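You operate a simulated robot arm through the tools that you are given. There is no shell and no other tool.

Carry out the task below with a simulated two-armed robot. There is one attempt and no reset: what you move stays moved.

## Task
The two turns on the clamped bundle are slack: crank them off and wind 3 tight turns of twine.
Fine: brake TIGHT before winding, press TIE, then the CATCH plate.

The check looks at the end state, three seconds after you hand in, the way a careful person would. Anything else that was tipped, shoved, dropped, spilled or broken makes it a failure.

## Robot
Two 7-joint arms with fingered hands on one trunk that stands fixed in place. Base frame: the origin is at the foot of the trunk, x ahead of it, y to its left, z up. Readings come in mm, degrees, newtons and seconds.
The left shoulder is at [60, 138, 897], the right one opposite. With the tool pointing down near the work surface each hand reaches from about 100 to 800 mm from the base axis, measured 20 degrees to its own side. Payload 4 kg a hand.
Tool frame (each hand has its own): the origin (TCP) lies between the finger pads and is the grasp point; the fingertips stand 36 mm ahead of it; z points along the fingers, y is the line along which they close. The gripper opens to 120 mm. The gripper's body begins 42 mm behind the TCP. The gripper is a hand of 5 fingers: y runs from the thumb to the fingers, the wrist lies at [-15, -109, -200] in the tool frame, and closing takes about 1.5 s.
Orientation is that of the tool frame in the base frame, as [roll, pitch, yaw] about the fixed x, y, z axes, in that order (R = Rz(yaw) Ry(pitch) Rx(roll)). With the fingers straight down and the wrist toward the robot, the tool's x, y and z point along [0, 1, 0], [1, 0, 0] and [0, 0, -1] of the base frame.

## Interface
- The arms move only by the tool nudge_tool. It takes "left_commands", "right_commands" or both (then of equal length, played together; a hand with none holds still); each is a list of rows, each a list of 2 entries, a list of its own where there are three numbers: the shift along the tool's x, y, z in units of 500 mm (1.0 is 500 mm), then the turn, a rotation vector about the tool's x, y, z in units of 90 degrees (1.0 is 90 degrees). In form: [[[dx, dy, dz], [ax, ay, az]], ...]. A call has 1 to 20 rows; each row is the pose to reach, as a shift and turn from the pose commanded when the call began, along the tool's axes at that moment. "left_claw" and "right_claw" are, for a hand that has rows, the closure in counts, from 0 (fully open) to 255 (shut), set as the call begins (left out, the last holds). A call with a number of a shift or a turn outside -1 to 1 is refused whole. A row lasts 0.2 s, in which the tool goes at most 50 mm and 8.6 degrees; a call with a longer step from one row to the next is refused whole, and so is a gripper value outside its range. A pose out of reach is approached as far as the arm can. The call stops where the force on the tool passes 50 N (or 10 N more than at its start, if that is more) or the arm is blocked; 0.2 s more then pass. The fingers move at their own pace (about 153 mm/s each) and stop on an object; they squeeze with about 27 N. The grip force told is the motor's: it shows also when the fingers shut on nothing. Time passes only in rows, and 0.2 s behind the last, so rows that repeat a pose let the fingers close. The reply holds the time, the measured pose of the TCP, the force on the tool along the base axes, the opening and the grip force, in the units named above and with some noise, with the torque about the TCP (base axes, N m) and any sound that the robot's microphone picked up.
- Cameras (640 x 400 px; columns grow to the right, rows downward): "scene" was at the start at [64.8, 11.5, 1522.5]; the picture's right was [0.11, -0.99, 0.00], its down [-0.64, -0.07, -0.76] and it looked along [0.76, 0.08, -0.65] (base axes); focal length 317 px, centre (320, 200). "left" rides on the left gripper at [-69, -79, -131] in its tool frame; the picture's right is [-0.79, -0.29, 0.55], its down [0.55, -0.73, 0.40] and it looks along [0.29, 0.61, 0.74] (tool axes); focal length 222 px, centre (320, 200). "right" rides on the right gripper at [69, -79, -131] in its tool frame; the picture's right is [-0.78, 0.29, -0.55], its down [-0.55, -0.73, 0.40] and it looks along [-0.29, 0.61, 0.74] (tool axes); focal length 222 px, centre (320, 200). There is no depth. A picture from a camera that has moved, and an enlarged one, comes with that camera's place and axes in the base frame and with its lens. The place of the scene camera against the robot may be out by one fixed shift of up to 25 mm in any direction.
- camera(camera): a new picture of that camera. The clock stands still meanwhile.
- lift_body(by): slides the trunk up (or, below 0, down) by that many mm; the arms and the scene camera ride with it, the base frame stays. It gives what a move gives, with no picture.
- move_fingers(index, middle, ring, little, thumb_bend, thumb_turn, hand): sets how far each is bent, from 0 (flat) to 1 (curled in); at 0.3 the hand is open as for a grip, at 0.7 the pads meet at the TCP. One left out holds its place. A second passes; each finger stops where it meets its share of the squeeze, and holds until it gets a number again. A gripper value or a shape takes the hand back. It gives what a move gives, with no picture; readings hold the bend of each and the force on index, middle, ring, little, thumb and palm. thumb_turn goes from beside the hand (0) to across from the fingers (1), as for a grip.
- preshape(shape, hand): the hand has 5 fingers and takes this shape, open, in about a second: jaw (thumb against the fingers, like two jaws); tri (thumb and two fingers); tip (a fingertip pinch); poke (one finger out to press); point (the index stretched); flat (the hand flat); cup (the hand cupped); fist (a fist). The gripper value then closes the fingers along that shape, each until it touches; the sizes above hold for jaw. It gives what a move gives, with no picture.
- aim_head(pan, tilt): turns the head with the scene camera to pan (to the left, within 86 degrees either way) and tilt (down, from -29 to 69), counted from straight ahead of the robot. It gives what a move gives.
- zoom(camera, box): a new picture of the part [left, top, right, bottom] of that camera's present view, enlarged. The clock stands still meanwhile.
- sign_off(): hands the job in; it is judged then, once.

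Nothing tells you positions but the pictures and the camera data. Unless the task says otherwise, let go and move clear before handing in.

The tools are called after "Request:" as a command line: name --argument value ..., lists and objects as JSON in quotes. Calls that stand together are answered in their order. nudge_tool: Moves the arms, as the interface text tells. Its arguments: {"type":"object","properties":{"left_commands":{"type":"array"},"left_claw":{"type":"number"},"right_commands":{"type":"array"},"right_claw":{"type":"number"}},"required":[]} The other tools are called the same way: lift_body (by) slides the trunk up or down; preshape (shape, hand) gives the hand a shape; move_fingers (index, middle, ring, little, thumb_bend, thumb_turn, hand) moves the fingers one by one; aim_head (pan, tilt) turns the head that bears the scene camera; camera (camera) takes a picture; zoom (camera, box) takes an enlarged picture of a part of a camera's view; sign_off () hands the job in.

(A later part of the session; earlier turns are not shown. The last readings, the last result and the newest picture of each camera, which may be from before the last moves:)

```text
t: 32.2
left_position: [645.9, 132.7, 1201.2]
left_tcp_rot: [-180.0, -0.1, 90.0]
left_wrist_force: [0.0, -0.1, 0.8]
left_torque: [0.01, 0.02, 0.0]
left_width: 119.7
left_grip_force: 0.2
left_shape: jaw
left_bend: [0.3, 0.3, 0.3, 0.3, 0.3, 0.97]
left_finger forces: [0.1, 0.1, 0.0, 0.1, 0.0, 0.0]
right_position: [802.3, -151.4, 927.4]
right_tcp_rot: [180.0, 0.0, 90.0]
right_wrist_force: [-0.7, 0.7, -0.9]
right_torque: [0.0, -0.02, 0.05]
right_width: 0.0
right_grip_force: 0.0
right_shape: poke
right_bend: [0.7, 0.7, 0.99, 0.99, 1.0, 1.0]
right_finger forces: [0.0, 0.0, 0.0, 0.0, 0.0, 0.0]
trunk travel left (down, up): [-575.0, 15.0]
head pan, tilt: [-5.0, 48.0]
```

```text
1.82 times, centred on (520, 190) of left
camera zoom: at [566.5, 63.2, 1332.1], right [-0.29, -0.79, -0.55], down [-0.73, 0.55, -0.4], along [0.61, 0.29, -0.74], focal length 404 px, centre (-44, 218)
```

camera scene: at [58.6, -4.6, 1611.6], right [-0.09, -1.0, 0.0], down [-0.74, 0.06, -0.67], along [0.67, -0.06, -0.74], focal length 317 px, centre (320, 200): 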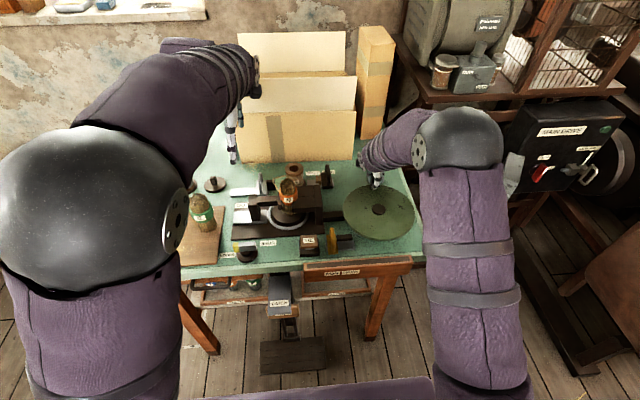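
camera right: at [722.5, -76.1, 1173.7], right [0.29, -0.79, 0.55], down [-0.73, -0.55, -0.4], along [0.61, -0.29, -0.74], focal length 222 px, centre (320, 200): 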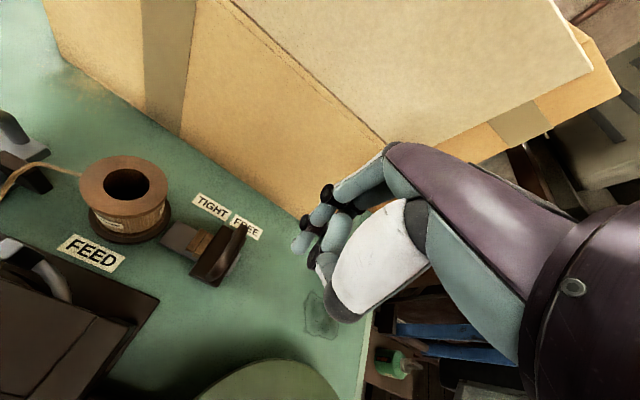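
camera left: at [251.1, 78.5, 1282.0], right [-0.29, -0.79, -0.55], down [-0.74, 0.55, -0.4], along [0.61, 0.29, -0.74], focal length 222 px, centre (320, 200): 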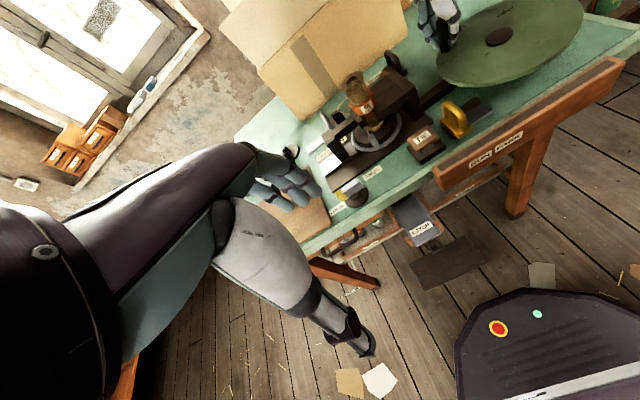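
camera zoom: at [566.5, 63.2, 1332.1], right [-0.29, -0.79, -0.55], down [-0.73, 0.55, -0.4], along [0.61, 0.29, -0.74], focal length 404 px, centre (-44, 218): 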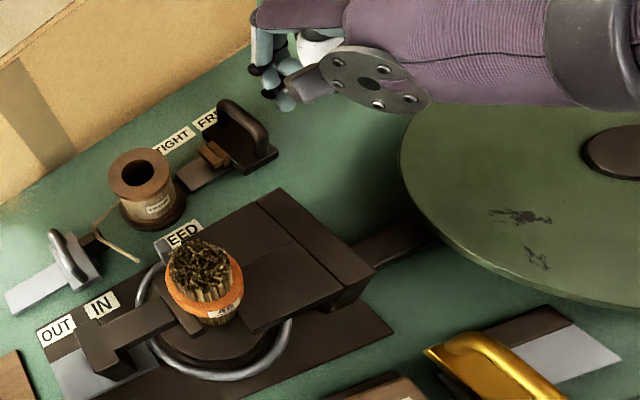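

The fingertip is just to the right of the brake handle at the right height. I'll push slowly to the left in small steps.

Request:
nudge_tool --right_commands '[[[0.02, 0, 0], [0, 0, 0]], [[0.04, 0, 0], [0, 0, 0]], [[0.055, 0, 0], [0, 0, 0]], [[0.07, 0, 0], [0, 0, 0]], [[0.085, 0, 0], [0, 0, 0]], [[0.1, 0, 0], [0, 0, 0]], [[0.1, 0, 0], [0, 0, 0]]]'

Request:
zoom --camera "right" --box '[140, 130, 400, 310]'

Request:
zoom --camera "left" --box '[400, 80, 640, 300]'

```text
t: 33.8
left_position: [646.6, 133.4, 1202.3]
left_tcp_rot: [-180.0, 0.1, 90.0]
left_wrist_force: [0.5, 0.3, -0.8]
left_torque: [0.01, 0.02, -0.01]
left_width: 119.7
left_grip_force: 0.0
left_shape: jaw
left_bend: [0.3, 0.3, 0.3, 0.3, 0.3, 0.97]
left_finger forces: [0.0, 0.0, 0.1, 0.0, 0.0, 0.1]
right_position: [802.8, -101.9, 927.1]
right_tcp_rot: [180.0, 0.0, 90.0]
right_wrist_force: [0.4, -0.2, -0.1]
right_torque: [0.02, 0.01, -0.01]
right_width: 0.0
right_grip_force: 0.1
right_shape: poke
right_bend: [0.7, 0.7, 0.99, 0.99, 1.0, 1.0]
right_finger forces: [0.3, 0.1, 0.0, 0.0, 0.0, 0.1]
trunk travel left (down, up): [-575.0, 15.0]
head pan, tilt: [-5.0, 48.0]
```

```text
2.22 times, centred on (270, 220) of right
camera zoom: at [723.5, -32.1, 1057.7], right [0.29, -0.78, 0.55], down [-0.74, -0.55, -0.4], along [0.61, -0.29, -0.74], focal length 494 px, centre (431, 156)
```

zoom: 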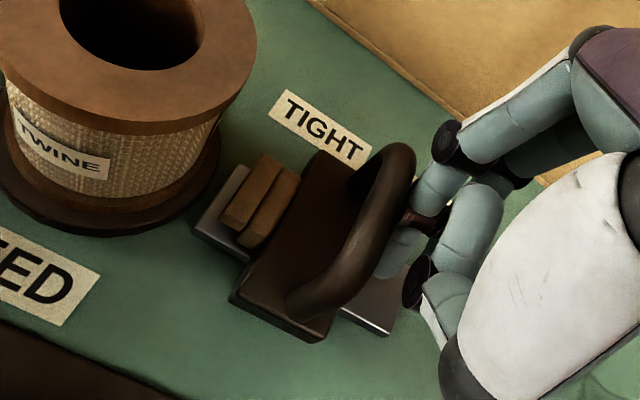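

```text
1.82 times, centred on (520, 190) of left
camera zoom: at [566.7, 63.1, 1332.0], right [-0.29, -0.79, -0.55], down [-0.73, 0.55, -0.4], along [0.61, 0.29, -0.74], focal length 404 px, centre (-44, 218)
```

zoom: 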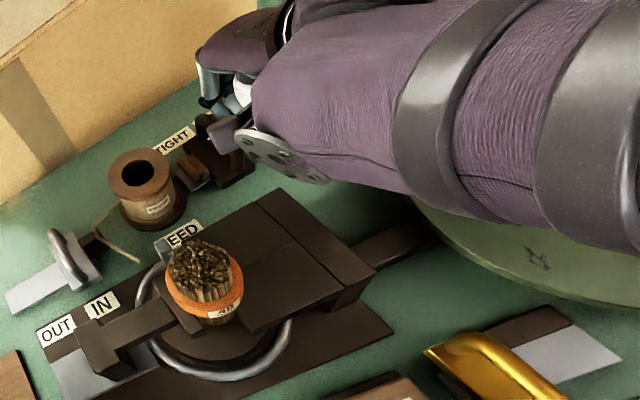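

The brake slides freely and the pads still have a gap to the spool. I'll keep pushing in small steps until it meets its stop.

Request:
nudge_tool --right_commands '[[[0.01, 0, 0], [0, 0, 0]], [[0.02, 0, 0], [0, 0, 0]], [[0.03, 0, 0], [0, 0, 0]], [[0.04, 0, 0], [0, 0, 0]], [[0.05, 0, 0], [0, 0, 0]], [[0.06, 0, 0], [0, 0, 0]]]'

Request:
zoom --camera "right" --box '[140, 130, 400, 310]'

```text
t: 35.2
left_position: [647.1, 131.4, 1201.6]
left_tcp_rot: [-180.0, -0.1, 90.0]
left_wrist_force: [-0.2, -0.4, 0.1]
left_torque: [-0.04, -0.06, 0.0]
left_width: 119.8
left_grip_force: 0.1
left_shape: jaw
left_bend: [0.3, 0.3, 0.3, 0.3, 0.3, 0.97]
left_finger forces: [0.0, 0.0, 0.0, 0.0, 0.1, 0.0]
right_position: [802.2, -77.4, 925.4]
right_tcp_rot: [-179.9, 0.0, 89.8]
right_wrist_force: [0.8, -16.5, 1.9]
right_torque: [-0.08, -0.05, -0.35]
right_width: 0.0
right_grip_force: 0.1
right_shape: poke
right_bend: [0.7, 0.7, 0.99, 0.99, 1.0, 1.0]
right_finger forces: [16.2, 0.0, 0.0, 0.1, 0.0, 0.0]
trunk travel left (down, up): [-575.0, 15.0]
head pan, tilt: [-5.0, 48.0]
```

```text
2.22 times, centred on (270, 220) of right
camera zoom: at [723.9, -7.2, 1057.7], right [0.29, -0.78, 0.55], down [-0.74, -0.55, -0.4], along [0.61, -0.29, -0.74], focal length 494 px, centre (431, 156)
```

zoom: 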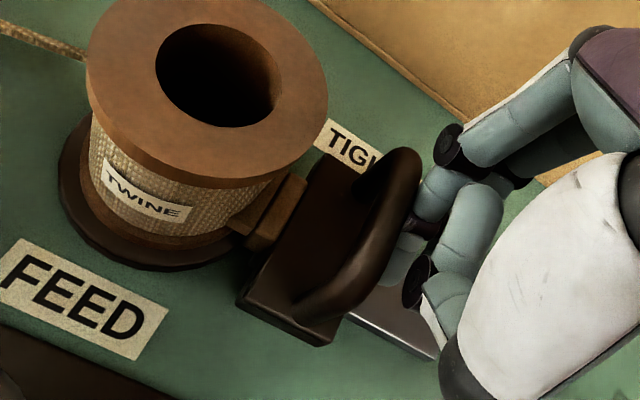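

The pads are against the spool and the push force has risen to 16 N. I'll press a touch firmer to seat it, then back off to the right and lift, and check that it stays.

Request:
nudge_tool --right_commands '[[[0.01, 0, 0], [0, 0, 0]], [[0.02, 0, 0], [0, 0, 0]], [[0.02, 0, 0], [0, 0, 0]], [[-0.03, 0, 0], [0, 0, 0]], [[-0.08, 0, 0], [0, 0, 0]], [[-0.08, 0, 0], [0, 0, 0]]]'

Request:
nudge_tool --right_commands '[[[0, 0, -0.08], [0, 0, 0]], [[0, 0, -0.16], [0, 0, 0]], [[0, 0, -0.24], [0, 0, 0]], [[0, 0, -0.3], [0, 0, 0]], [[0, 0, -0.3], [0, 0, 0]]]'

Request:
camera --camera "right"

Request:
zoom --camera "left" --box '[400, 80, 640, 300]'

Request:
zoom --camera "scene" --box '[270, 140, 430, 260]'

```text
t: 36.6
left_position: [645.9, 132.7, 1201.5]
left_tcp_rot: [180.0, 0.1, 90.0]
left_wrist_force: [0.3, 0.9, 0.1]
left_torque: [-0.02, -0.02, 0.01]
left_width: 119.9
left_grip_force: 0.0
left_shape: jaw
left_bend: [0.3, 0.3, 0.3, 0.3, 0.3, 0.97]
left_finger forces: [0.0, 0.0, 0.0, 0.0, 0.0, 0.0]
right_position: [802.0, -110.5, 926.4]
right_tcp_rot: [-180.0, -0.2, 90.0]
right_wrist_force: [-0.3, 1.2, 0.3]
right_torque: [-0.03, -0.01, 0.0]
right_width: 0.0
right_grip_force: 0.1
right_shape: poke
right_bend: [0.7, 0.7, 0.99, 0.99, 1.0, 1.0]
right_finger forces: [0.1, 0.0, 0.0, 0.1, 0.0, 0.0]
trunk travel left (down, up): [-575.0, 15.0]
head pan, tilt: [-5.0, 48.0]
```

```text
t: 37.8
left_position: [647.0, 131.9, 1201.7]
left_tcp_rot: [180.0, 0.0, 90.0]
left_wrist_force: [-0.9, -0.1, 0.1]
left_torque: [0.02, 0.05, 0.01]
left_width: 119.7
left_grip_force: 0.0
left_shape: jaw
left_bend: [0.3, 0.3, 0.3, 0.3, 0.3, 0.97]
left_finger forces: [0.0, 0.1, 0.0, 0.0, 0.0, 0.1]
right_position: [802.6, -110.8, 1075.0]
right_tcp_rot: [179.9, -0.1, 89.9]
right_wrist_force: [-0.2, -0.1, -0.5]
right_torque: [0.02, -0.02, 0.03]
right_width: 0.1
right_grip_force: 0.0
right_shape: poke
right_bend: [0.7, 0.7, 0.99, 0.99, 1.0, 1.0]
right_finger forces: [0.0, 0.0, 0.0, 0.1, 0.0, 0.0]
trunk travel left (down, up): [-575.0, 15.0]
head pan, tilt: [-5.0, 48.0]
```

```text
taken
camera right: at [723.7, -41.2, 1206.0], right [0.29, -0.78, 0.55], down [-0.73, -0.55, -0.4], along [0.61, -0.29, -0.74], focal length 222 px, centre (320, 200)
```

right: 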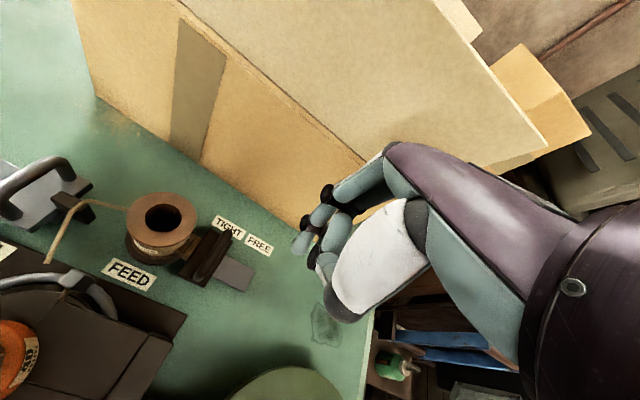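

```text
1.82 times, centred on (520, 190) of left
camera zoom: at [566.8, 63.3, 1331.9], right [-0.29, -0.79, -0.55], down [-0.73, 0.55, -0.4], along [0.61, 0.29, -0.74], focal length 404 px, centre (-44, 218)
```

zoom: 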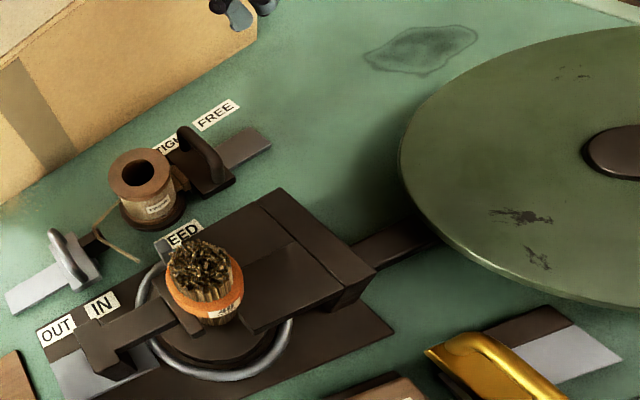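

```text
3.33 times, centred on (350, 200) of scene
camera zoom: at [59.3, -4.5, 1611.6], right [-0.09, -1.0, 0.0], down [-0.74, 0.06, -0.67], along [0.67, -0.06, -0.74], focal length 1056 px, centre (220, 200)
```

zoom: 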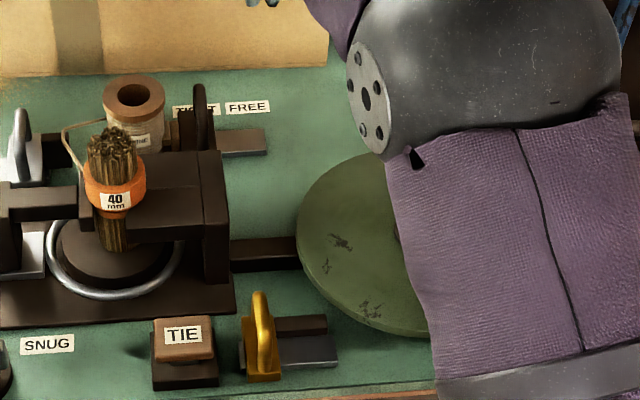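

The brake now sits at TIGHT and stays there, and the flyer is still at home. I'll reopen the hand and go back over the knob near [540, -230], offset slightly so the knob sits under the middle finger with index and ring curling either side of it.

Request:
preshape --hand "right" --shape "jaw"

Request:
nudge_tool --right_commands '[[[-0.031, -0.075, 0], [0, 0, 0]], [[-0.062, -0.15, 0], [0, 0, 0]], [[-0.093, -0.225, 0], [0, 0, 0]], [[-0.124, -0.3, 0], [0, 0, 0]], [[-0.155, -0.375, 0], [0, 0, 0]], [[-0.186, -0.45, 0], [0, 0, 0]], [[-0.218, -0.525, 0], [0, 0, 0]], [[-0.218, -0.525, 0], [0, 0, 0]]]' --right_claw 0

Request:
camera --camera "right"

Request:
zoom --camera "right" --box '[180, 150, 360, 330]'

```text
t: 38.7
left_position: [646.1, 133.5, 1201.7]
left_tcp_rot: [180.0, 0.0, 90.0]
left_wrist_force: [-0.2, 0.2, 1.0]
left_torque: [-0.01, 0.01, 0.01]
left_width: 119.9
left_grip_force: 0.1
left_shape: jaw
left_bend: [0.3, 0.3, 0.3, 0.3, 0.3, 0.97]
left_finger forces: [0.0, 0.0, 0.0, 0.1, 0.0, 0.0]
right_position: [802.6, -110.5, 1074.4]
right_tcp_rot: [-180.0, 0.0, 90.0]
right_wrist_force: [0.4, -0.1, -0.5]
right_torque: [0.04, -0.01, -0.01]
right_width: 120.0
right_grip_force: 0.0
right_shape: jaw
right_bend: [0.3, 0.3, 0.3, 0.3, 0.3, 0.97]
right_finger forces: [0.1, 0.0, 0.1, 0.1, 0.0, 0.0]
trunk travel left (down, up): [-575.0, 15.0]
head pan, tilt: [-5.0, 48.0]
```

```text
t: 40.5
left_position: [646.5, 133.2, 1201.6]
left_tcp_rot: [-179.9, 0.1, 90.0]
left_wrist_force: [-0.2, -0.8, -0.2]
left_torque: [0.02, -0.02, -0.01]
left_width: 120.0
left_grip_force: 0.1
left_shape: jaw
left_bend: [0.3, 0.3, 0.3, 0.3, 0.3, 0.97]
left_finger forces: [0.0, 0.0, 0.0, 0.0, 0.0, 0.0]
right_position: [540.5, -221.6, 1075.8]
right_tcp_rot: [-179.9, 0.0, 90.1]
right_wrist_force: [0.0, -0.1, -0.2]
right_torque: [-0.01, -0.01, 0.02]
right_width: 120.0
right_grip_force: 0.1
right_shape: jaw
right_bend: [0.3, 0.3, 0.3, 0.3, 0.3, 0.97]
right_finger forces: [0.0, 0.0, 0.1, 0.0, 0.0, 0.0]
trunk travel left (down, up): [-575.0, 15.0]
head pan, tilt: [-5.0, 48.0]
```

```text
taken
camera right: at [460.2, -151.6, 1207.5], right [0.29, -0.78, 0.55], down [-0.73, -0.55, -0.4], along [0.61, -0.29, -0.74], focal length 222 px, centre (320, 200)
```

right: 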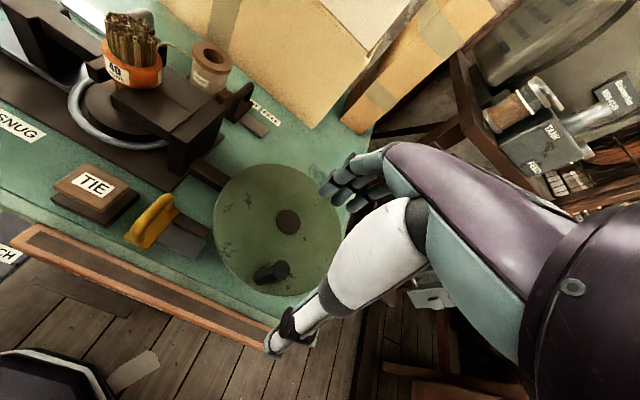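

```text
2.22 times, centred on (270, 240) of right
camera zoom: at [460.2, -151.6, 1207.5], right [0.29, -0.78, 0.55], down [-0.73, -0.55, -0.4], along [0.61, -0.29, -0.74], focal length 494 px, centre (431, 111)
```

zoom: 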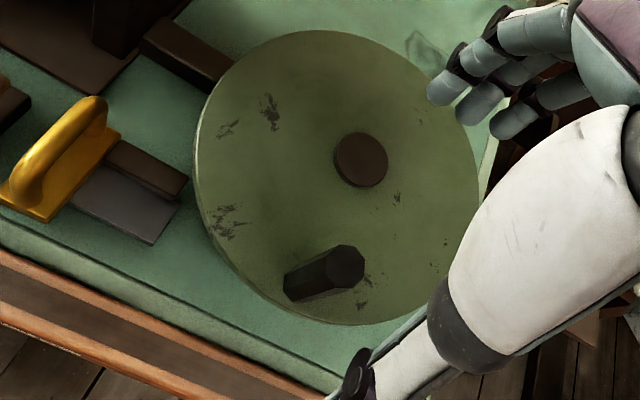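

The knob is at [538.5, -230], still vertical, and the hub at [629, -231]. I'll descend and close on it.

Request:
nudge_tool --right_commands '[[[0, -0.002, 0.08], [0, 0, 0]], [[0, -0.002, 0.16], [0, 0, 0]], [[0, -0.002, 0.235], [0, 0, 0]], [[0, -0.002, 0.235], [0, 0, 0]]]'

Request:
nudge_tool --right_commands '[[[0, 0, 0], [0, 0, 0]], [[0, 0, 0], [0, 0, 0]], [[0, 0, 0], [0, 0, 0]], [[0, 0, 0], [0, 0, 0]], [[0, 0, 0], [0, 0, 0]], [[0, 0, 0], [0, 0, 0]], [[0, 0, 0], [0, 0, 0]], [[0, 0, 0], [0, 0, 0]]]' --right_claw 255

Request:
zoom --camera "right" --box '[180, 120, 400, 330]'

Request:
zoom --camera "left" --box '[400, 130, 540, 320]'

```text
t: 41.5
left_position: [645.7, 133.3, 1201.1]
left_tcp_rot: [180.0, 0.1, 90.1]
left_wrist_force: [1.2, -0.1, 0.4]
left_torque: [-0.02, 0.0, 0.02]
left_width: 119.7
left_grip_force: 0.0
left_shape: jaw
left_bend: [0.3, 0.3, 0.3, 0.3, 0.3, 0.97]
left_finger forces: [0.0, 0.1, 0.0, 0.0, 0.0, 0.0]
right_position: [538.1, -221.1, 959.5]
right_tcp_rot: [179.9, 0.0, 90.0]
right_wrist_force: [0.0, 0.5, -0.1]
right_torque: [0.0, 0.02, 0.0]
right_width: 119.8
right_grip_force: 0.1
right_shape: jaw
right_bend: [0.3, 0.3, 0.3, 0.3, 0.3, 0.97]
right_finger forces: [0.1, 0.1, 0.0, 0.0, 0.0, 0.0]
trunk travel left (down, up): [-575.0, 15.0]
head pan, tilt: [-5.0, 48.0]
```

```text
t: 43.3
left_position: [644.7, 133.5, 1201.9]
left_tcp_rot: [180.0, 0.0, 90.0]
left_wrist_force: [0.3, 0.4, 0.0]
left_torque: [0.02, 0.01, -0.01]
left_width: 119.9
left_grip_force: 0.0
left_shape: jaw
left_bend: [0.3, 0.3, 0.3, 0.3, 0.3, 0.97]
left_finger forces: [0.0, 0.0, 0.1, 0.1, 0.1, 0.0]
right_position: [537.3, -221.7, 959.8]
right_tcp_rot: [-180.0, 0.0, 90.0]
right_wrist_force: [-4.5, 0.3, -3.3]
right_torque: [0.02, 0.09, -0.05]
right_width: 8.2
right_grip_force: 27.3
right_shape: jaw
right_bend: [0.71, 0.61, 0.7, 0.7, 0.72, 1.0]
right_finger forces: [0.0, 8.8, 0.4, 0.1, 20.4, 0.0]
trunk travel left (down, up): [-575.0, 15.0]
head pan, tilt: [-5.0, 48.0]
```

```text
1.90 times, centred on (290, 225) of right
camera zoom: at [458.6, -152.4, 1091.5], right [0.29, -0.78, 0.55], down [-0.73, -0.55, -0.4], along [0.61, -0.29, -0.74], focal length 423 px, centre (377, 152)
```

zoom: 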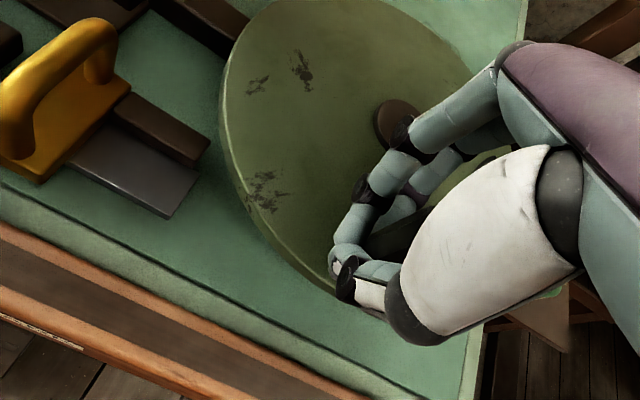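

```text
2.11 times, centred on (470, 225) of left
camera zoom: at [566.3, 63.2, 1332.1], right [-0.29, -0.79, -0.55], down [-0.73, 0.55, -0.4], along [0.61, 0.29, -0.74], focal length 468 px, centre (4, 147)
```

zoom: 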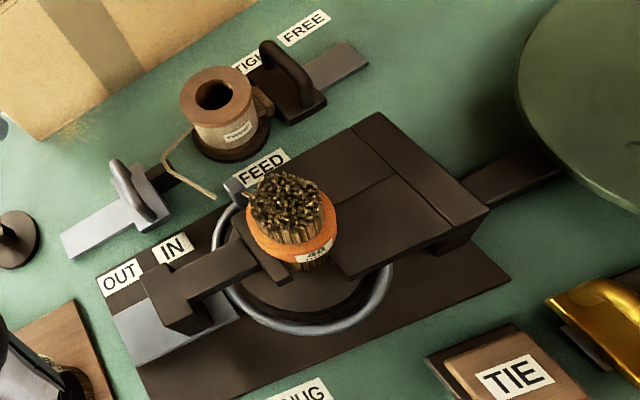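

The knob is caged: the index curls past it to the thumb and the middle finger holds it. I'll start winding counter-clockwise with 50° of crank and check the forces and twine.

Request:
nudge_tool --right_commands '[[[-0.0155, 0.0007, 0], [0, 0, 0]], [[-0.0309, 0.0027, 0], [0, 0, 0]], [[-0.0461, 0.0061, 0], [0, 0, 0]], [[-0.0609, 0.0107, 0], [0, 0, 0]], [[-0.0752, 0.0167, 0], [0, 0, 0]], [[-0.089, 0.0238, 0], [0, 0, 0]], [[-0.1021, 0.0322, 0], [0, 0, 0]], [[-0.1144, 0.0416, 0], [0, 0, 0]], [[-0.1259, 0.0521, 0], [0, 0, 0]], [[-0.1364, 0.0636, 0], [0, 0, 0]]]'

Request:
zoom --camera "left" --box '[400, 130, 540, 320]'

Request:
zoom --camera "scene" --box '[270, 150, 430, 260]'

Request:
zoom --camera "right" --box '[180, 120, 400, 330]'

```text
t: 45.5
left_position: [646.7, 134.7, 1200.1]
left_tcp_rot: [179.9, 0.1, 90.0]
left_wrist_force: [0.4, -0.1, -0.3]
left_torque: [-0.04, 0.03, 0.02]
left_width: 119.9
left_grip_force: 0.0
left_shape: jaw
left_bend: [0.3, 0.3, 0.3, 0.3, 0.3, 0.97]
left_finger forces: [0.1, 0.0, 0.0, 0.0, 0.0, 0.0]
right_position: [571.6, -286.3, 960.2]
right_tcp_rot: [179.8, 0.0, 90.2]
right_wrist_force: [10.0, 16.2, 4.5]
right_torque: [0.37, -0.34, 0.38]
right_width: 7.7
right_grip_force: 27.2
right_shape: jaw
right_bend: [0.71, 0.62, 0.66, 0.7, 0.73, 1.0]
right_finger forces: [0.0, 14.8, 3.8, 0.0, 0.1, 0.0]
trunk travel left (down, up): [-575.0, 15.0]
head pan, tilt: [-5.0, 48.0]
```

```text
2.11 times, centred on (470, 225) of left
camera zoom: at [567.3, 65.3, 1331.6], right [-0.29, -0.79, -0.55], down [-0.74, 0.55, -0.4], along [0.61, 0.29, -0.74], focal length 468 px, centre (4, 147)
```

zoom: 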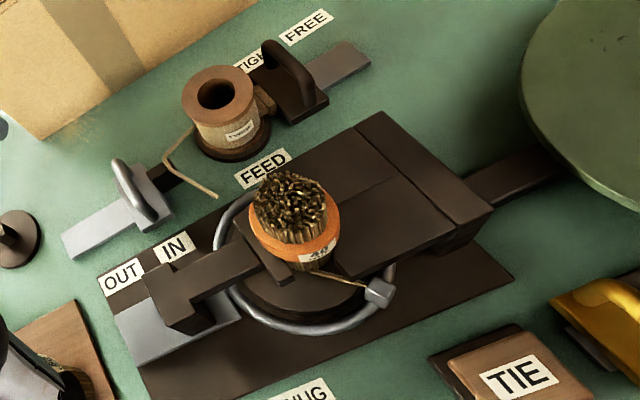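

```text
3.64 times, centred on (350, 205) of scene
camera zoom: at [60.0, -2.5, 1611.6], right [-0.09, -1.0, 0.0], down [-0.74, 0.06, -0.67], along [0.67, -0.06, -0.74], focal length 1152 px, centre (211, 182)
```

zoom: 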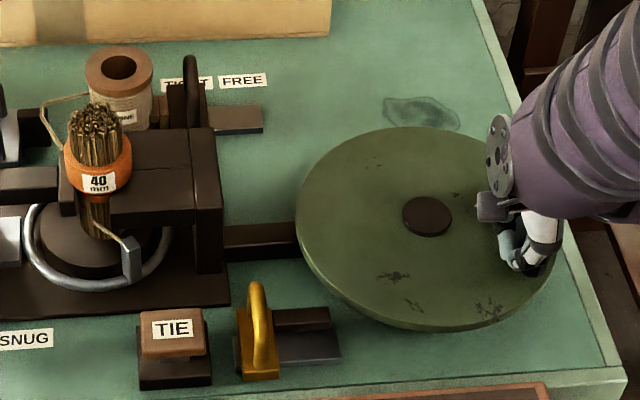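

```text
1.90 times, centred on (290, 225) of right
camera zoom: at [491.8, -216.4, 1090.5], right [0.29, -0.78, 0.55], down [-0.73, -0.55, -0.4], along [0.61, -0.28, -0.74], focal length 423 px, centre (377, 152)
```

zoom: 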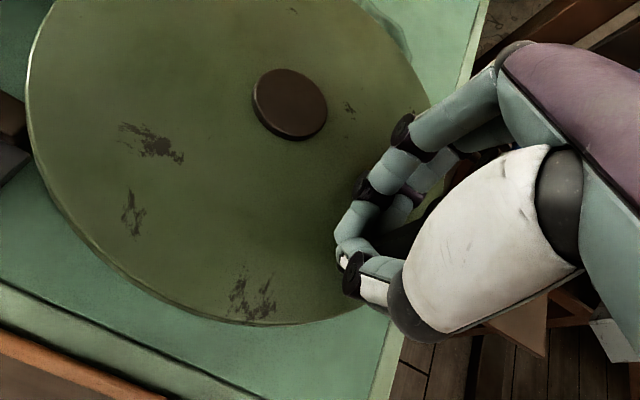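

It tracks well: the post is about 205° round for 50° of crank, with the twine laid on the bundle and roughly 19 N at the knob from the brake. I'll continue to 140°.

Request:
nudge_tool --right_commands '[[[-0.0178, 0.0254, 0], [0, 0, 0]], [[-0.0309, 0.0535, 0], [0, 0, 0]], [[-0.0389, 0.0835, 0], [0, 0, 0]], [[-0.0416, 0.1144, 0], [0, 0, 0]], [[-0.0389, 0.1453, 0], [0, 0, 0]], [[-0.0309, 0.1753, 0], [0, 0, 0]], [[-0.0178, 0.2034, 0], [0, 0, 0]], [[0, 0.2288, 0], [0, 0, 0]], [[0.022, 0.2508, 0], [0, 0, 0]]]'

Request:
zoom --camera "left" --box '[400, 130, 540, 320]'

Request:
zoom --camera "scene" --box '[270, 150, 430, 260]'

Request:
zoom --camera "right" --box '[180, 120, 400, 330]'

```text
t: 47.5
left_position: [646.3, 133.1, 1200.8]
left_tcp_rot: [180.0, -0.1, 90.0]
left_wrist_force: [-0.5, 0.4, -0.2]
left_torque: [-0.02, -0.02, -0.03]
left_width: 120.0
left_grip_force: 0.1
left_shape: jaw
left_bend: [0.3, 0.3, 0.3, 0.3, 0.3, 0.97]
left_finger forces: [0.0, 0.0, 0.0, 0.0, 0.1, 0.0]
right_position: [694.3, -278.4, 959.4]
right_tcp_rot: [180.0, 0.1, 89.9]
right_wrist_force: [1.5, -1.7, 0.4]
right_torque: [-0.05, 0.01, 0.04]
right_width: 5.4
right_grip_force: 27.2
right_shape: jaw
right_bend: [0.71, 0.73, 0.7, 0.7, 0.74, 1.0]
right_finger forces: [0.0, 0.1, 2.3, 0.1, 0.1, 0.1]
trunk travel left (down, up): [-575.0, 15.0]
head pan, tilt: [-5.0, 48.0]
```

```text
2.11 times, centred on (470, 225) of left
camera zoom: at [567.2, 62.8, 1331.8], right [-0.29, -0.79, -0.55], down [-0.73, 0.55, -0.4], along [0.61, 0.29, -0.74], focal length 468 px, centre (4, 147)
```

zoom: 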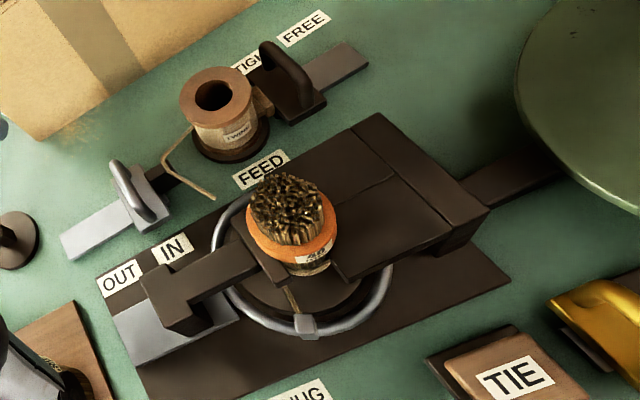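

```text
3.64 times, centred on (350, 205) of scene
camera zoom: at [59.7, -4.7, 1611.6], right [-0.09, -1.0, 0.0], down [-0.74, 0.07, -0.67], along [0.67, -0.06, -0.74], focal length 1152 px, centre (211, 182)
```

zoom: 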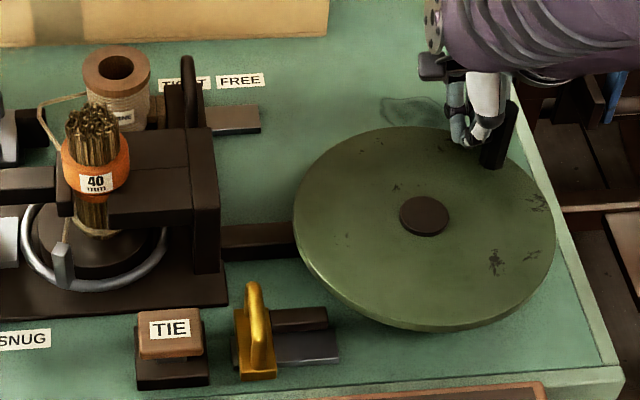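

```text
1.90 times, centred on (290, 225) of right
camera zoom: at [616.5, -209.6, 1090.6], right [0.29, -0.78, 0.55], down [-0.74, -0.55, -0.4], along [0.61, -0.29, -0.74], focal length 423 px, centre (377, 152)
```

zoom: 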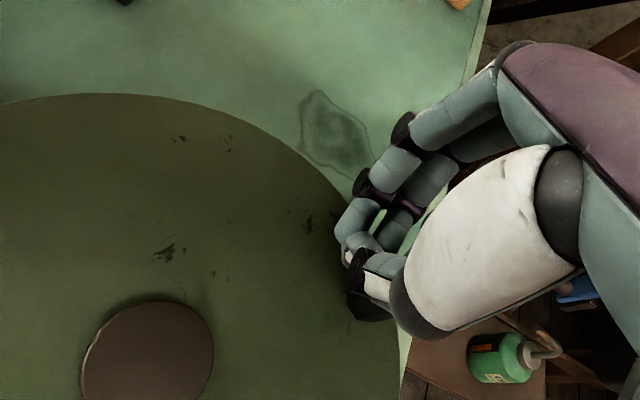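

The knob has slipped out past the middle finger; the flyer stopped with the post at the front, about 1.46 turns on. I'll open the hand, find the knob, and re-grip with the knob on the index side so three fingers trail behind it.

Request:
nudge_tool --right_commands '[[[0, 0, 0], [0, 0, 0]], [[0, 0, 0], [0, 0, 0]], [[0, 0, 0], [0, 0, 0]], [[0, 0, 0], [0, 0, 0]], [[0, 0, 0], [0, 0, 0]]]' --right_claw 0

Request:
zoom --camera "right" --box '[180, 120, 400, 330]'

Request:
zoom --camera "scene" --box '[270, 150, 430, 260]'

Request:
zoom --camera "left" --box '[400, 130, 540, 320]'

```text
t: 48.7
left_position: [646.4, 133.4, 1200.4]
left_tcp_rot: [179.9, 0.0, 90.1]
left_wrist_force: [0.6, 1.0, 0.5]
left_torque: [0.03, 0.01, -0.02]
left_width: 119.7
left_grip_force: 0.0
left_shape: jaw
left_bend: [0.3, 0.3, 0.3, 0.3, 0.3, 0.97]
left_finger forces: [0.0, 0.1, 0.0, 0.0, 0.0, 0.1]
right_position: [694.4, -277.9, 959.3]
right_tcp_rot: [-180.0, 0.0, 90.0]
right_wrist_force: [0.1, -0.1, 0.1]
right_torque: [0.02, -0.02, 0.01]
right_width: 119.7
right_grip_force: 0.1
right_shape: jaw
right_bend: [0.3, 0.3, 0.3, 0.3, 0.3, 0.97]
right_finger forces: [0.1, 0.0, 0.0, 0.0, 0.0, 0.0]
trunk travel left (down, up): [-575.0, 15.0]
head pan, tilt: [-5.0, 48.0]
```

```text
1.90 times, centred on (290, 225) of right
camera zoom: at [615.6, -208.0, 1090.2], right [0.29, -0.78, 0.55], down [-0.73, -0.55, -0.4], along [0.61, -0.29, -0.74], focal length 423 px, centre (377, 152)
```

zoom: 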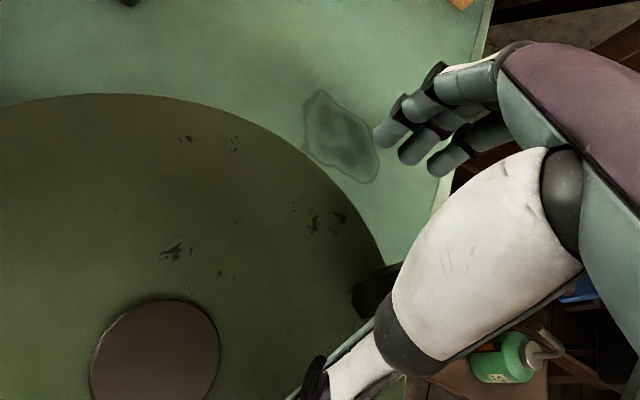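

```text
3.64 times, centred on (350, 205) of scene
camera zoom: at [59.1, -4.6, 1611.6], right [-0.09, -1.0, 0.0], down [-0.74, 0.06, -0.67], along [0.67, -0.06, -0.74], focal length 1152 px, centre (211, 182)
```

zoom: 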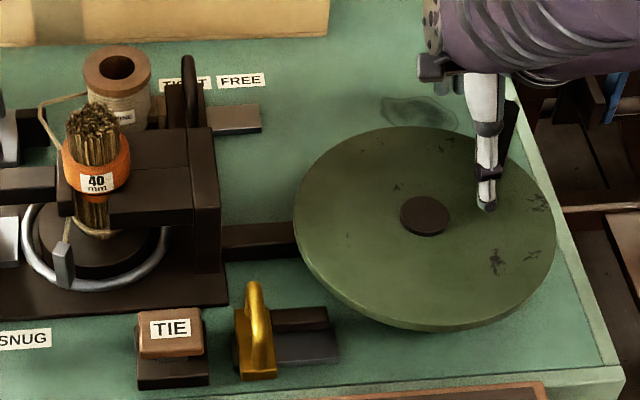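

```text
2.11 times, centred on (470, 225) of left
camera zoom: at [566.7, 63.2, 1331.9], right [-0.29, -0.79, -0.55], down [-0.73, 0.55, -0.4], along [0.61, 0.29, -0.74], focal length 468 px, centre (4, 147)
```

zoom: 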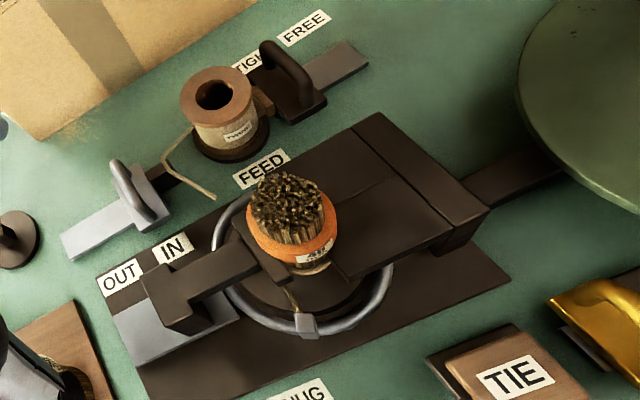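

The brake holds the wheel while I let go; the knob is at about [686, -297]. I'll move the open hand over it, offset so it sits under the index finger, and close.

Request:
nudge_tool --right_commands '[[[-0.02, -0.006, 0], [0, 0, 0]], [[-0.04, -0.012, 0], [0, 0, 0]], [[-0.06, -0.017, 0], [0, 0, 0]], [[-0.06, -0.017, 0], [0, 0, 0]]]'

Request:
zoom --camera "right" --box '[180, 120, 400, 330]'

Request:
nudge_tool --right_commands '[[[0, 0, 0], [0, 0, 0]], [[0, 0, 0], [0, 0, 0]], [[0, 0, 0], [0, 0, 0]], [[0, 0, 0], [0, 0, 0]], [[0, 0, 0], [0, 0, 0]], [[0, 0, 0], [0, 0, 0]], [[0, 0, 0], [0, 0, 0]], [[0, 0, 0], [0, 0, 0]]]' --right_claw 255

Request:
zoom --camera "right" --box '[180, 120, 400, 330]'

Request:
zoom --camera "left" --box '[400, 130, 540, 320]'

```text
t: 49.7
left_position: [646.1, 133.7, 1200.9]
left_tcp_rot: [-179.9, 0.0, 90.1]
left_wrist_force: [0.8, -0.2, 0.0]
left_torque: [0.0, 0.0, 0.01]
left_width: 119.9
left_grip_force: 0.0
left_shape: jaw
left_bend: [0.3, 0.3, 0.3, 0.3, 0.3, 0.97]
left_finger forces: [0.0, 0.1, 0.1, 0.0, 0.0, 0.0]
right_position: [686.8, -307.3, 959.2]
right_tcp_rot: [-180.0, -0.1, 90.0]
right_wrist_force: [-0.1, 0.5, 0.1]
right_torque: [-0.01, 0.01, 0.0]
right_width: 119.5
right_grip_force: 0.1
right_shape: jaw
right_bend: [0.3, 0.3, 0.3, 0.3, 0.3, 0.97]
right_finger forces: [0.1, 0.1, 0.1, 0.0, 0.0, 0.0]
trunk travel left (down, up): [-575.0, 15.0]
head pan, tilt: [-5.0, 48.0]
```

```text
1.90 times, centred on (290, 225) of right
camera zoom: at [608.2, -238.5, 1090.6], right [0.29, -0.78, 0.55], down [-0.73, -0.55, -0.4], along [0.61, -0.29, -0.74], focal length 423 px, centre (377, 152)
```

zoom: 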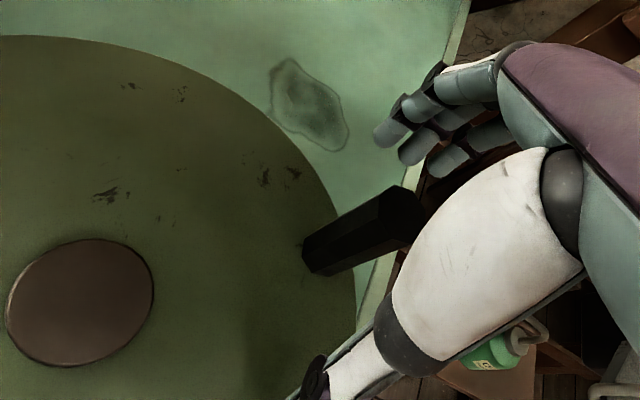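

```text
t: 51.5
left_position: [645.7, 132.2, 1200.9]
left_tcp_rot: [-180.0, -0.1, 89.9]
left_wrist_force: [-0.1, 0.1, -0.2]
left_torque: [0.01, 0.04, -0.02]
left_width: 120.1
left_grip_force: 0.0
left_shape: jaw
left_bend: [0.3, 0.3, 0.3, 0.3, 0.3, 0.97]
left_finger forces: [0.0, 0.0, 0.1, 0.0, 0.1, 0.0]
right_position: [688.2, -307.5, 958.1]
right_tcp_rot: [179.9, 0.0, 90.0]
right_wrist_force: [-1.3, 1.5, -1.5]
right_torque: [0.1, -0.04, 0.0]
right_width: 5.1
right_grip_force: 26.7
right_shape: jaw
right_bend: [0.62, 0.7, 0.7, 0.66, 0.71, 1.0]
right_finger forces: [17.0, 0.1, 0.0, 0.0, 19.3, 0.0]
trunk travel left (down, up): [-575.0, 15.0]
head pan, tilt: [-5.0, 48.0]
```

```text
1.90 times, centred on (290, 225) of right
camera zoom: at [608.1, -238.4, 1090.4], right [0.29, -0.78, 0.55], down [-0.73, -0.55, -0.4], along [0.61, -0.29, -0.74], focal length 423 px, centre (377, 152)
```

zoom: 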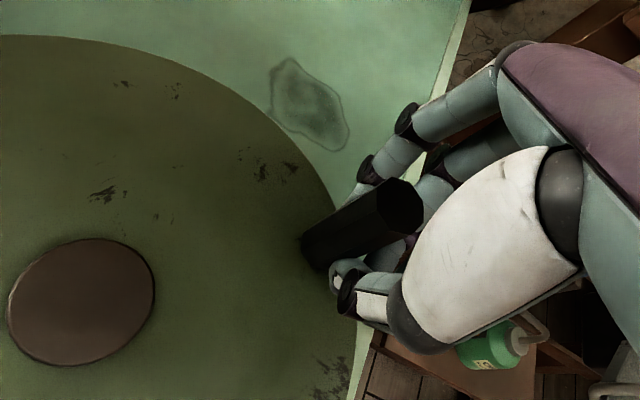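

```text
2.11 times, centred on (470, 225) of left
camera zoom: at [566.6, 63.4, 1332.0], right [-0.29, -0.79, -0.55], down [-0.73, 0.55, -0.4], along [0.61, 0.29, -0.74], focal length 468 px, centre (4, 147)
```

zoom: 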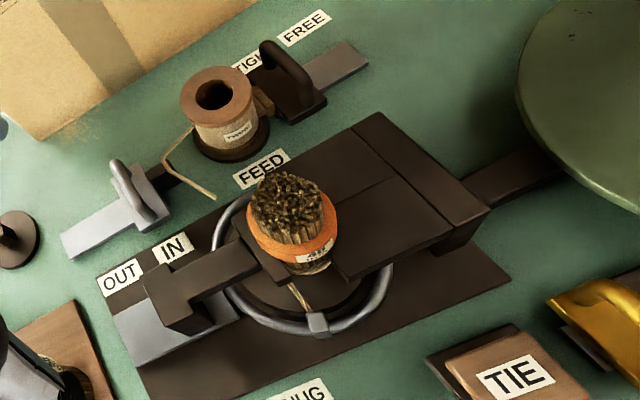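

The index and thumb hold the knob with the other fingers closed behind it. I'll continue the winding arc to the far side (θ=0) and check.

Request:
nudge_tool --right_commands '[[[0.0103, 0.0105, 0], [0, 0, 0]], [[0.0207, 0.0205, 0], [0, 0, 0]], [[0.033, 0.0298, 0], [0, 0, 0]], [[0.0461, 0.0383, 0], [0, 0, 0]], [[0.06, 0.0453, 0], [0, 0, 0]], [[0.0743, 0.0514, 0], [0, 0, 0]], [[0.0892, 0.056, 0], [0, 0, 0]], [[0.1042, 0.0595, 0], [0, 0, 0]], [[0.1196, 0.0615, 0], [0, 0, 0]], [[0.1351, 0.0622, 0], [0, 0, 0]]]'

Request:
zoom --camera "right" --box '[180, 120, 400, 330]'

Request:
zoom --camera "left" --box '[400, 130, 540, 320]'

Request:
zoom --camera "scene" --box '[270, 150, 430, 260]'

```text
t: 53.7
left_position: [646.6, 133.1, 1200.7]
left_tcp_rot: [180.0, 0.0, 89.9]
left_wrist_force: [0.2, -0.2, 0.9]
left_torque: [0.03, 0.02, -0.01]
left_width: 119.9
left_grip_force: 0.1
left_shape: jaw
left_bend: [0.3, 0.3, 0.3, 0.3, 0.3, 0.97]
left_finger forces: [0.1, 0.0, 0.0, 0.0, 0.1, 0.0]
right_position: [718.0, -241.3, 958.3]
right_tcp_rot: [180.0, -0.1, 90.1]
right_wrist_force: [0.3, -1.9, -0.2]
right_torque: [-0.08, 0.02, 0.02]
right_width: 1.1
right_grip_force: 27.3
right_shape: jaw
right_bend: [0.65, 0.7, 0.7, 0.66, 0.77, 1.0]
right_finger forces: [0.1, 0.1, 0.0, 0.0, 0.0, 0.0]
trunk travel left (down, up): [-575.0, 15.0]
head pan, tilt: [-5.0, 48.0]
```

```text
1.90 times, centred on (290, 225) of right
camera zoom: at [639.1, -171.7, 1090.6], right [0.29, -0.79, 0.55], down [-0.74, -0.55, -0.4], along [0.61, -0.29, -0.74], focal length 423 px, centre (377, 152)
```

zoom: 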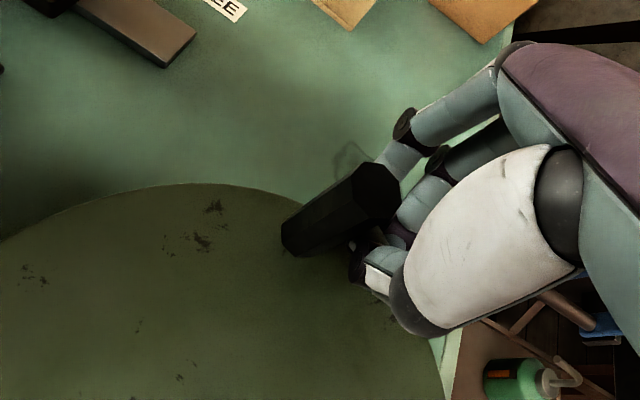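

```text
2.11 times, centred on (470, 225) of left
camera zoom: at [566.7, 63.2, 1331.9], right [-0.29, -0.79, -0.55], down [-0.73, 0.55, -0.4], along [0.61, 0.29, -0.74], focal length 468 px, centre (4, 147)
```

zoom: 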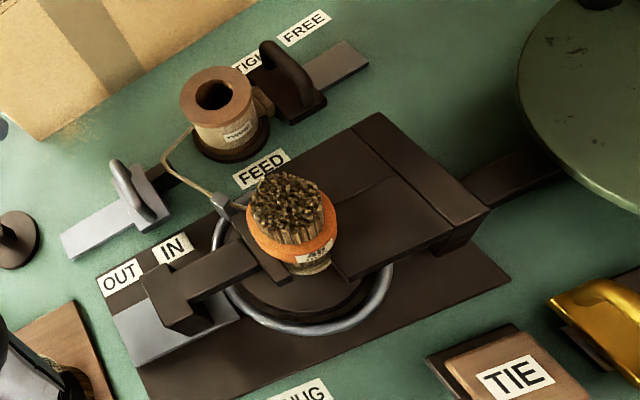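

```text
3.64 times, centred on (350, 205) of scene
camera zoom: at [59.2, -4.5, 1611.6], right [-0.09, -1.0, 0.0], down [-0.74, 0.06, -0.67], along [0.67, -0.06, -0.74], focal length 1152 px, centre (211, 182)
```

zoom: 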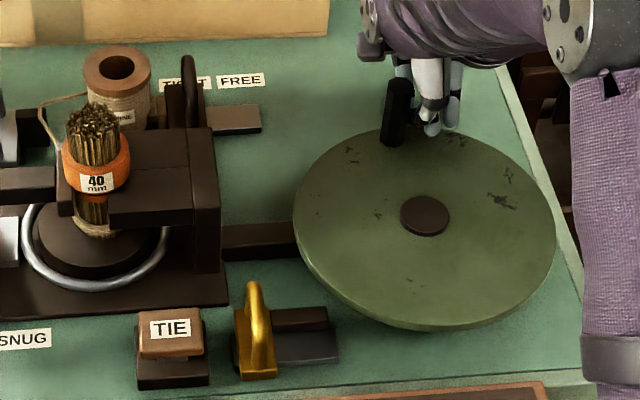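

The knob was squeezed out ahead of the index; the post is about 30° past home, so roughly 2.08 turns are on. For the last arc I'll re-grip with the hand turned about 41°, so the fingers themselves push the knob along the path. First I'll open and lift clear.

Request:
nudge_tool --right_commands '[[[-0.02, 0, 0], [0, 0, 0]], [[-0.04, 0, 0], [0, 0, 0]], [[-0.04, 0, -0.08], [0, 0, 0]], [[-0.04, 0, -0.16], [0, 0, 0]], [[-0.04, 0, -0.2], [0, 0, 0]], [[-0.04, 0, -0.2], [0, 0, 0]]]'

Request:
nudge_tool --right_commands '[[[0, 0, 0], [0, 0, 0.09]], [[0, 0, 0], [0, 0, 0.18]], [[0, 0, 0], [0, 0, 0.27]], [[0, 0, 0], [0, 0, 0.36]], [[0, 0, 0], [0, 0, 0.45]], [[0, 0, 0], [0, 0, 0.45]], [[0, 0, 0], [0, 0, 0.45]]]' --right_claw 0

Request:
camera --camera "right"

Request:
camera --camera "scene"

Request:
zoom --camera "left" --box '[400, 130, 540, 320]'

```text
t: 55.1
left_position: [645.3, 132.8, 1201.2]
left_tcp_rot: [-180.0, 0.0, 90.1]
left_wrist_force: [0.5, 0.1, 1.1]
left_torque: [-0.02, -0.01, 0.02]
left_width: 119.7
left_grip_force: 0.0
left_shape: jaw
left_bend: [0.3, 0.3, 0.3, 0.3, 0.3, 0.97]
left_finger forces: [0.1, 0.0, 0.0, 0.0, 0.0, 0.0]
right_position: [719.1, -261.9, 1061.3]
right_tcp_rot: [-180.0, 0.0, 90.1]
right_wrist_force: [0.4, -0.6, 0.0]
right_torque: [0.0, -0.02, 0.02]
right_width: 1.0
right_grip_force: 26.9
right_shape: jaw
right_bend: [0.65, 0.7, 0.7, 0.66, 0.77, 1.0]
right_finger forces: [0.0, 0.0, 0.1, 0.0, 0.0, 0.1]
trunk travel left (down, up): [-575.0, 15.0]
head pan, tilt: [-5.0, 48.0]
```

```text
t: 56.7
left_position: [646.5, 133.8, 1201.2]
left_tcp_rot: [-180.0, 0.1, 90.0]
left_wrist_force: [-0.4, 0.2, -0.5]
left_torque: [0.0, 0.03, 0.02]
left_width: 120.0
left_grip_force: 0.0
left_shape: jaw
left_bend: [0.3, 0.3, 0.3, 0.3, 0.3, 0.97]
left_finger forces: [0.1, 0.1, 0.0, 0.0, 0.0, 0.0]
right_position: [717.7, -261.6, 1058.3]
right_tcp_rot: [180.0, 0.0, 49.4]
right_wrist_force: [0.3, 0.2, -0.3]
right_torque: [-0.03, 0.02, 0.0]
right_width: 120.0
right_grip_force: 0.0
right_shape: jaw
right_bend: [0.3, 0.3, 0.3, 0.3, 0.3, 0.97]
right_finger forces: [0.0, 0.0, 0.1, 0.1, 0.0, 0.0]
trunk travel left (down, up): [-575.0, 15.0]
head pan, tilt: [-5.0, 48.0]
```

```text
taken
camera right: at [703.5, -156.0, 1190.4], right [-0.29, -0.79, 0.55], down [-0.92, 0.06, -0.4], along [0.28, -0.62, -0.74], focal length 222 px, centre (320, 200)
```

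right: 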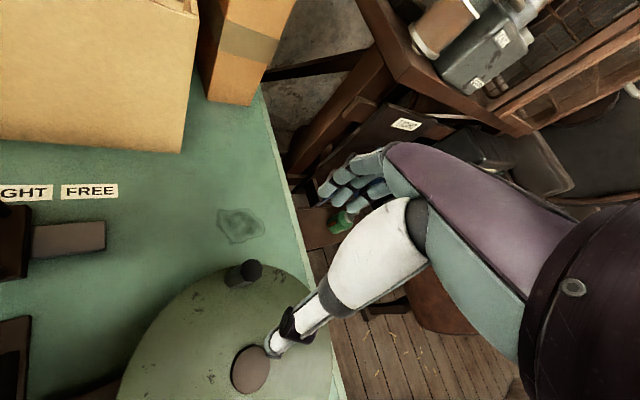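

```text
taken
camera scene: at [59.3, -4.4, 1611.6], right [-0.09, -1.0, 0.0], down [-0.74, 0.06, -0.67], along [0.67, -0.06, -0.74], focal length 317 px, centre (320, 200)
```

scene: 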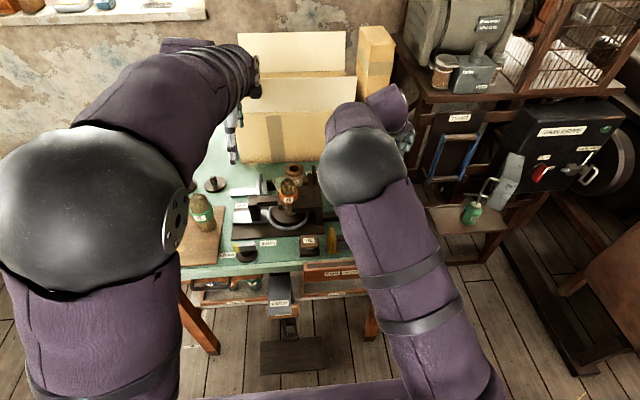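

```text
2.11 times, centred on (470, 225) of left
camera zoom: at [566.8, 63.4, 1331.9], right [-0.29, -0.79, -0.55], down [-0.73, 0.55, -0.4], along [0.61, 0.29, -0.74], focal length 468 px, centre (4, 147)
```

zoom: 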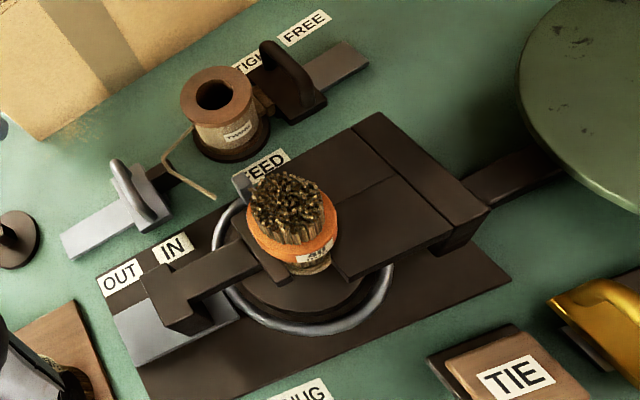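

The wheel eased back and the post is at home, so there are about 2.0 turns on, with the knob at [718, -232]. The hand is turned so the fingers will push along the remaining quarter arc. I'll move over the knob and descend.

Request:
nudge_tool --right_commands '[[[0.0225, -0.019, 0], [0, 0, 0]], [[0.045, -0.038, 0], [0, 0, 0]], [[0.045, -0.038, 0.07], [0, 0, 0]], [[0.045, -0.038, 0.1], [0, 0, 0]], [[0.045, -0.038, 0.1], [0, 0, 0]]]'

Request:
zoom --camera "right" --box '[180, 120, 400, 370]'

```text
t: 57.9
left_position: [645.8, 133.6, 1200.7]
left_tcp_rot: [180.0, 0.0, 90.0]
left_wrist_force: [0.1, 0.7, 0.1]
left_torque: [0.0, 0.02, -0.01]
left_width: 119.8
left_grip_force: 0.1
left_shape: jaw
left_bend: [0.3, 0.3, 0.3, 0.3, 0.3, 0.97]
left_finger forces: [0.0, 0.0, 0.0, 0.0, 0.0, 0.0]
right_position: [718.0, -229.5, 1008.1]
right_tcp_rot: [180.0, 0.0, 49.5]
right_wrist_force: [-0.3, -1.0, 1.2]
right_torque: [0.02, 0.0, 0.01]
right_width: 119.7
right_grip_force: 0.1
right_shape: jaw
right_bend: [0.3, 0.3, 0.3, 0.3, 0.3, 0.97]
right_finger forces: [0.0, 0.1, 0.1, 0.0, 0.0, 0.0]
trunk travel left (down, up): [-575.0, 15.0]
head pan, tilt: [-5.0, 48.0]
```

```text
1.60 times, centred on (290, 245) of right
camera zoom: at [703.2, -125.8, 1139.8], right [-0.29, -0.79, 0.55], down [-0.92, 0.06, -0.4], along [0.28, -0.62, -0.74], focal length 355 px, centre (368, 128)
```

zoom: 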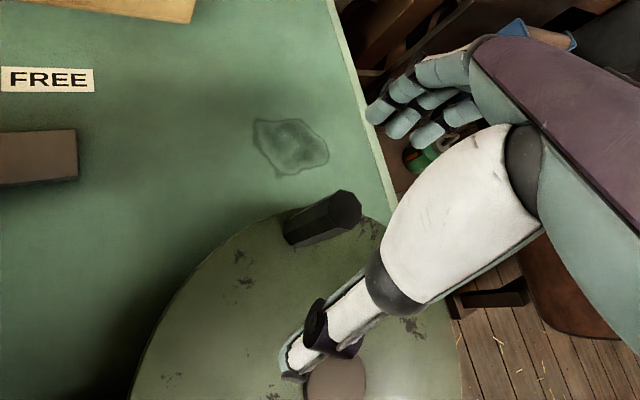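

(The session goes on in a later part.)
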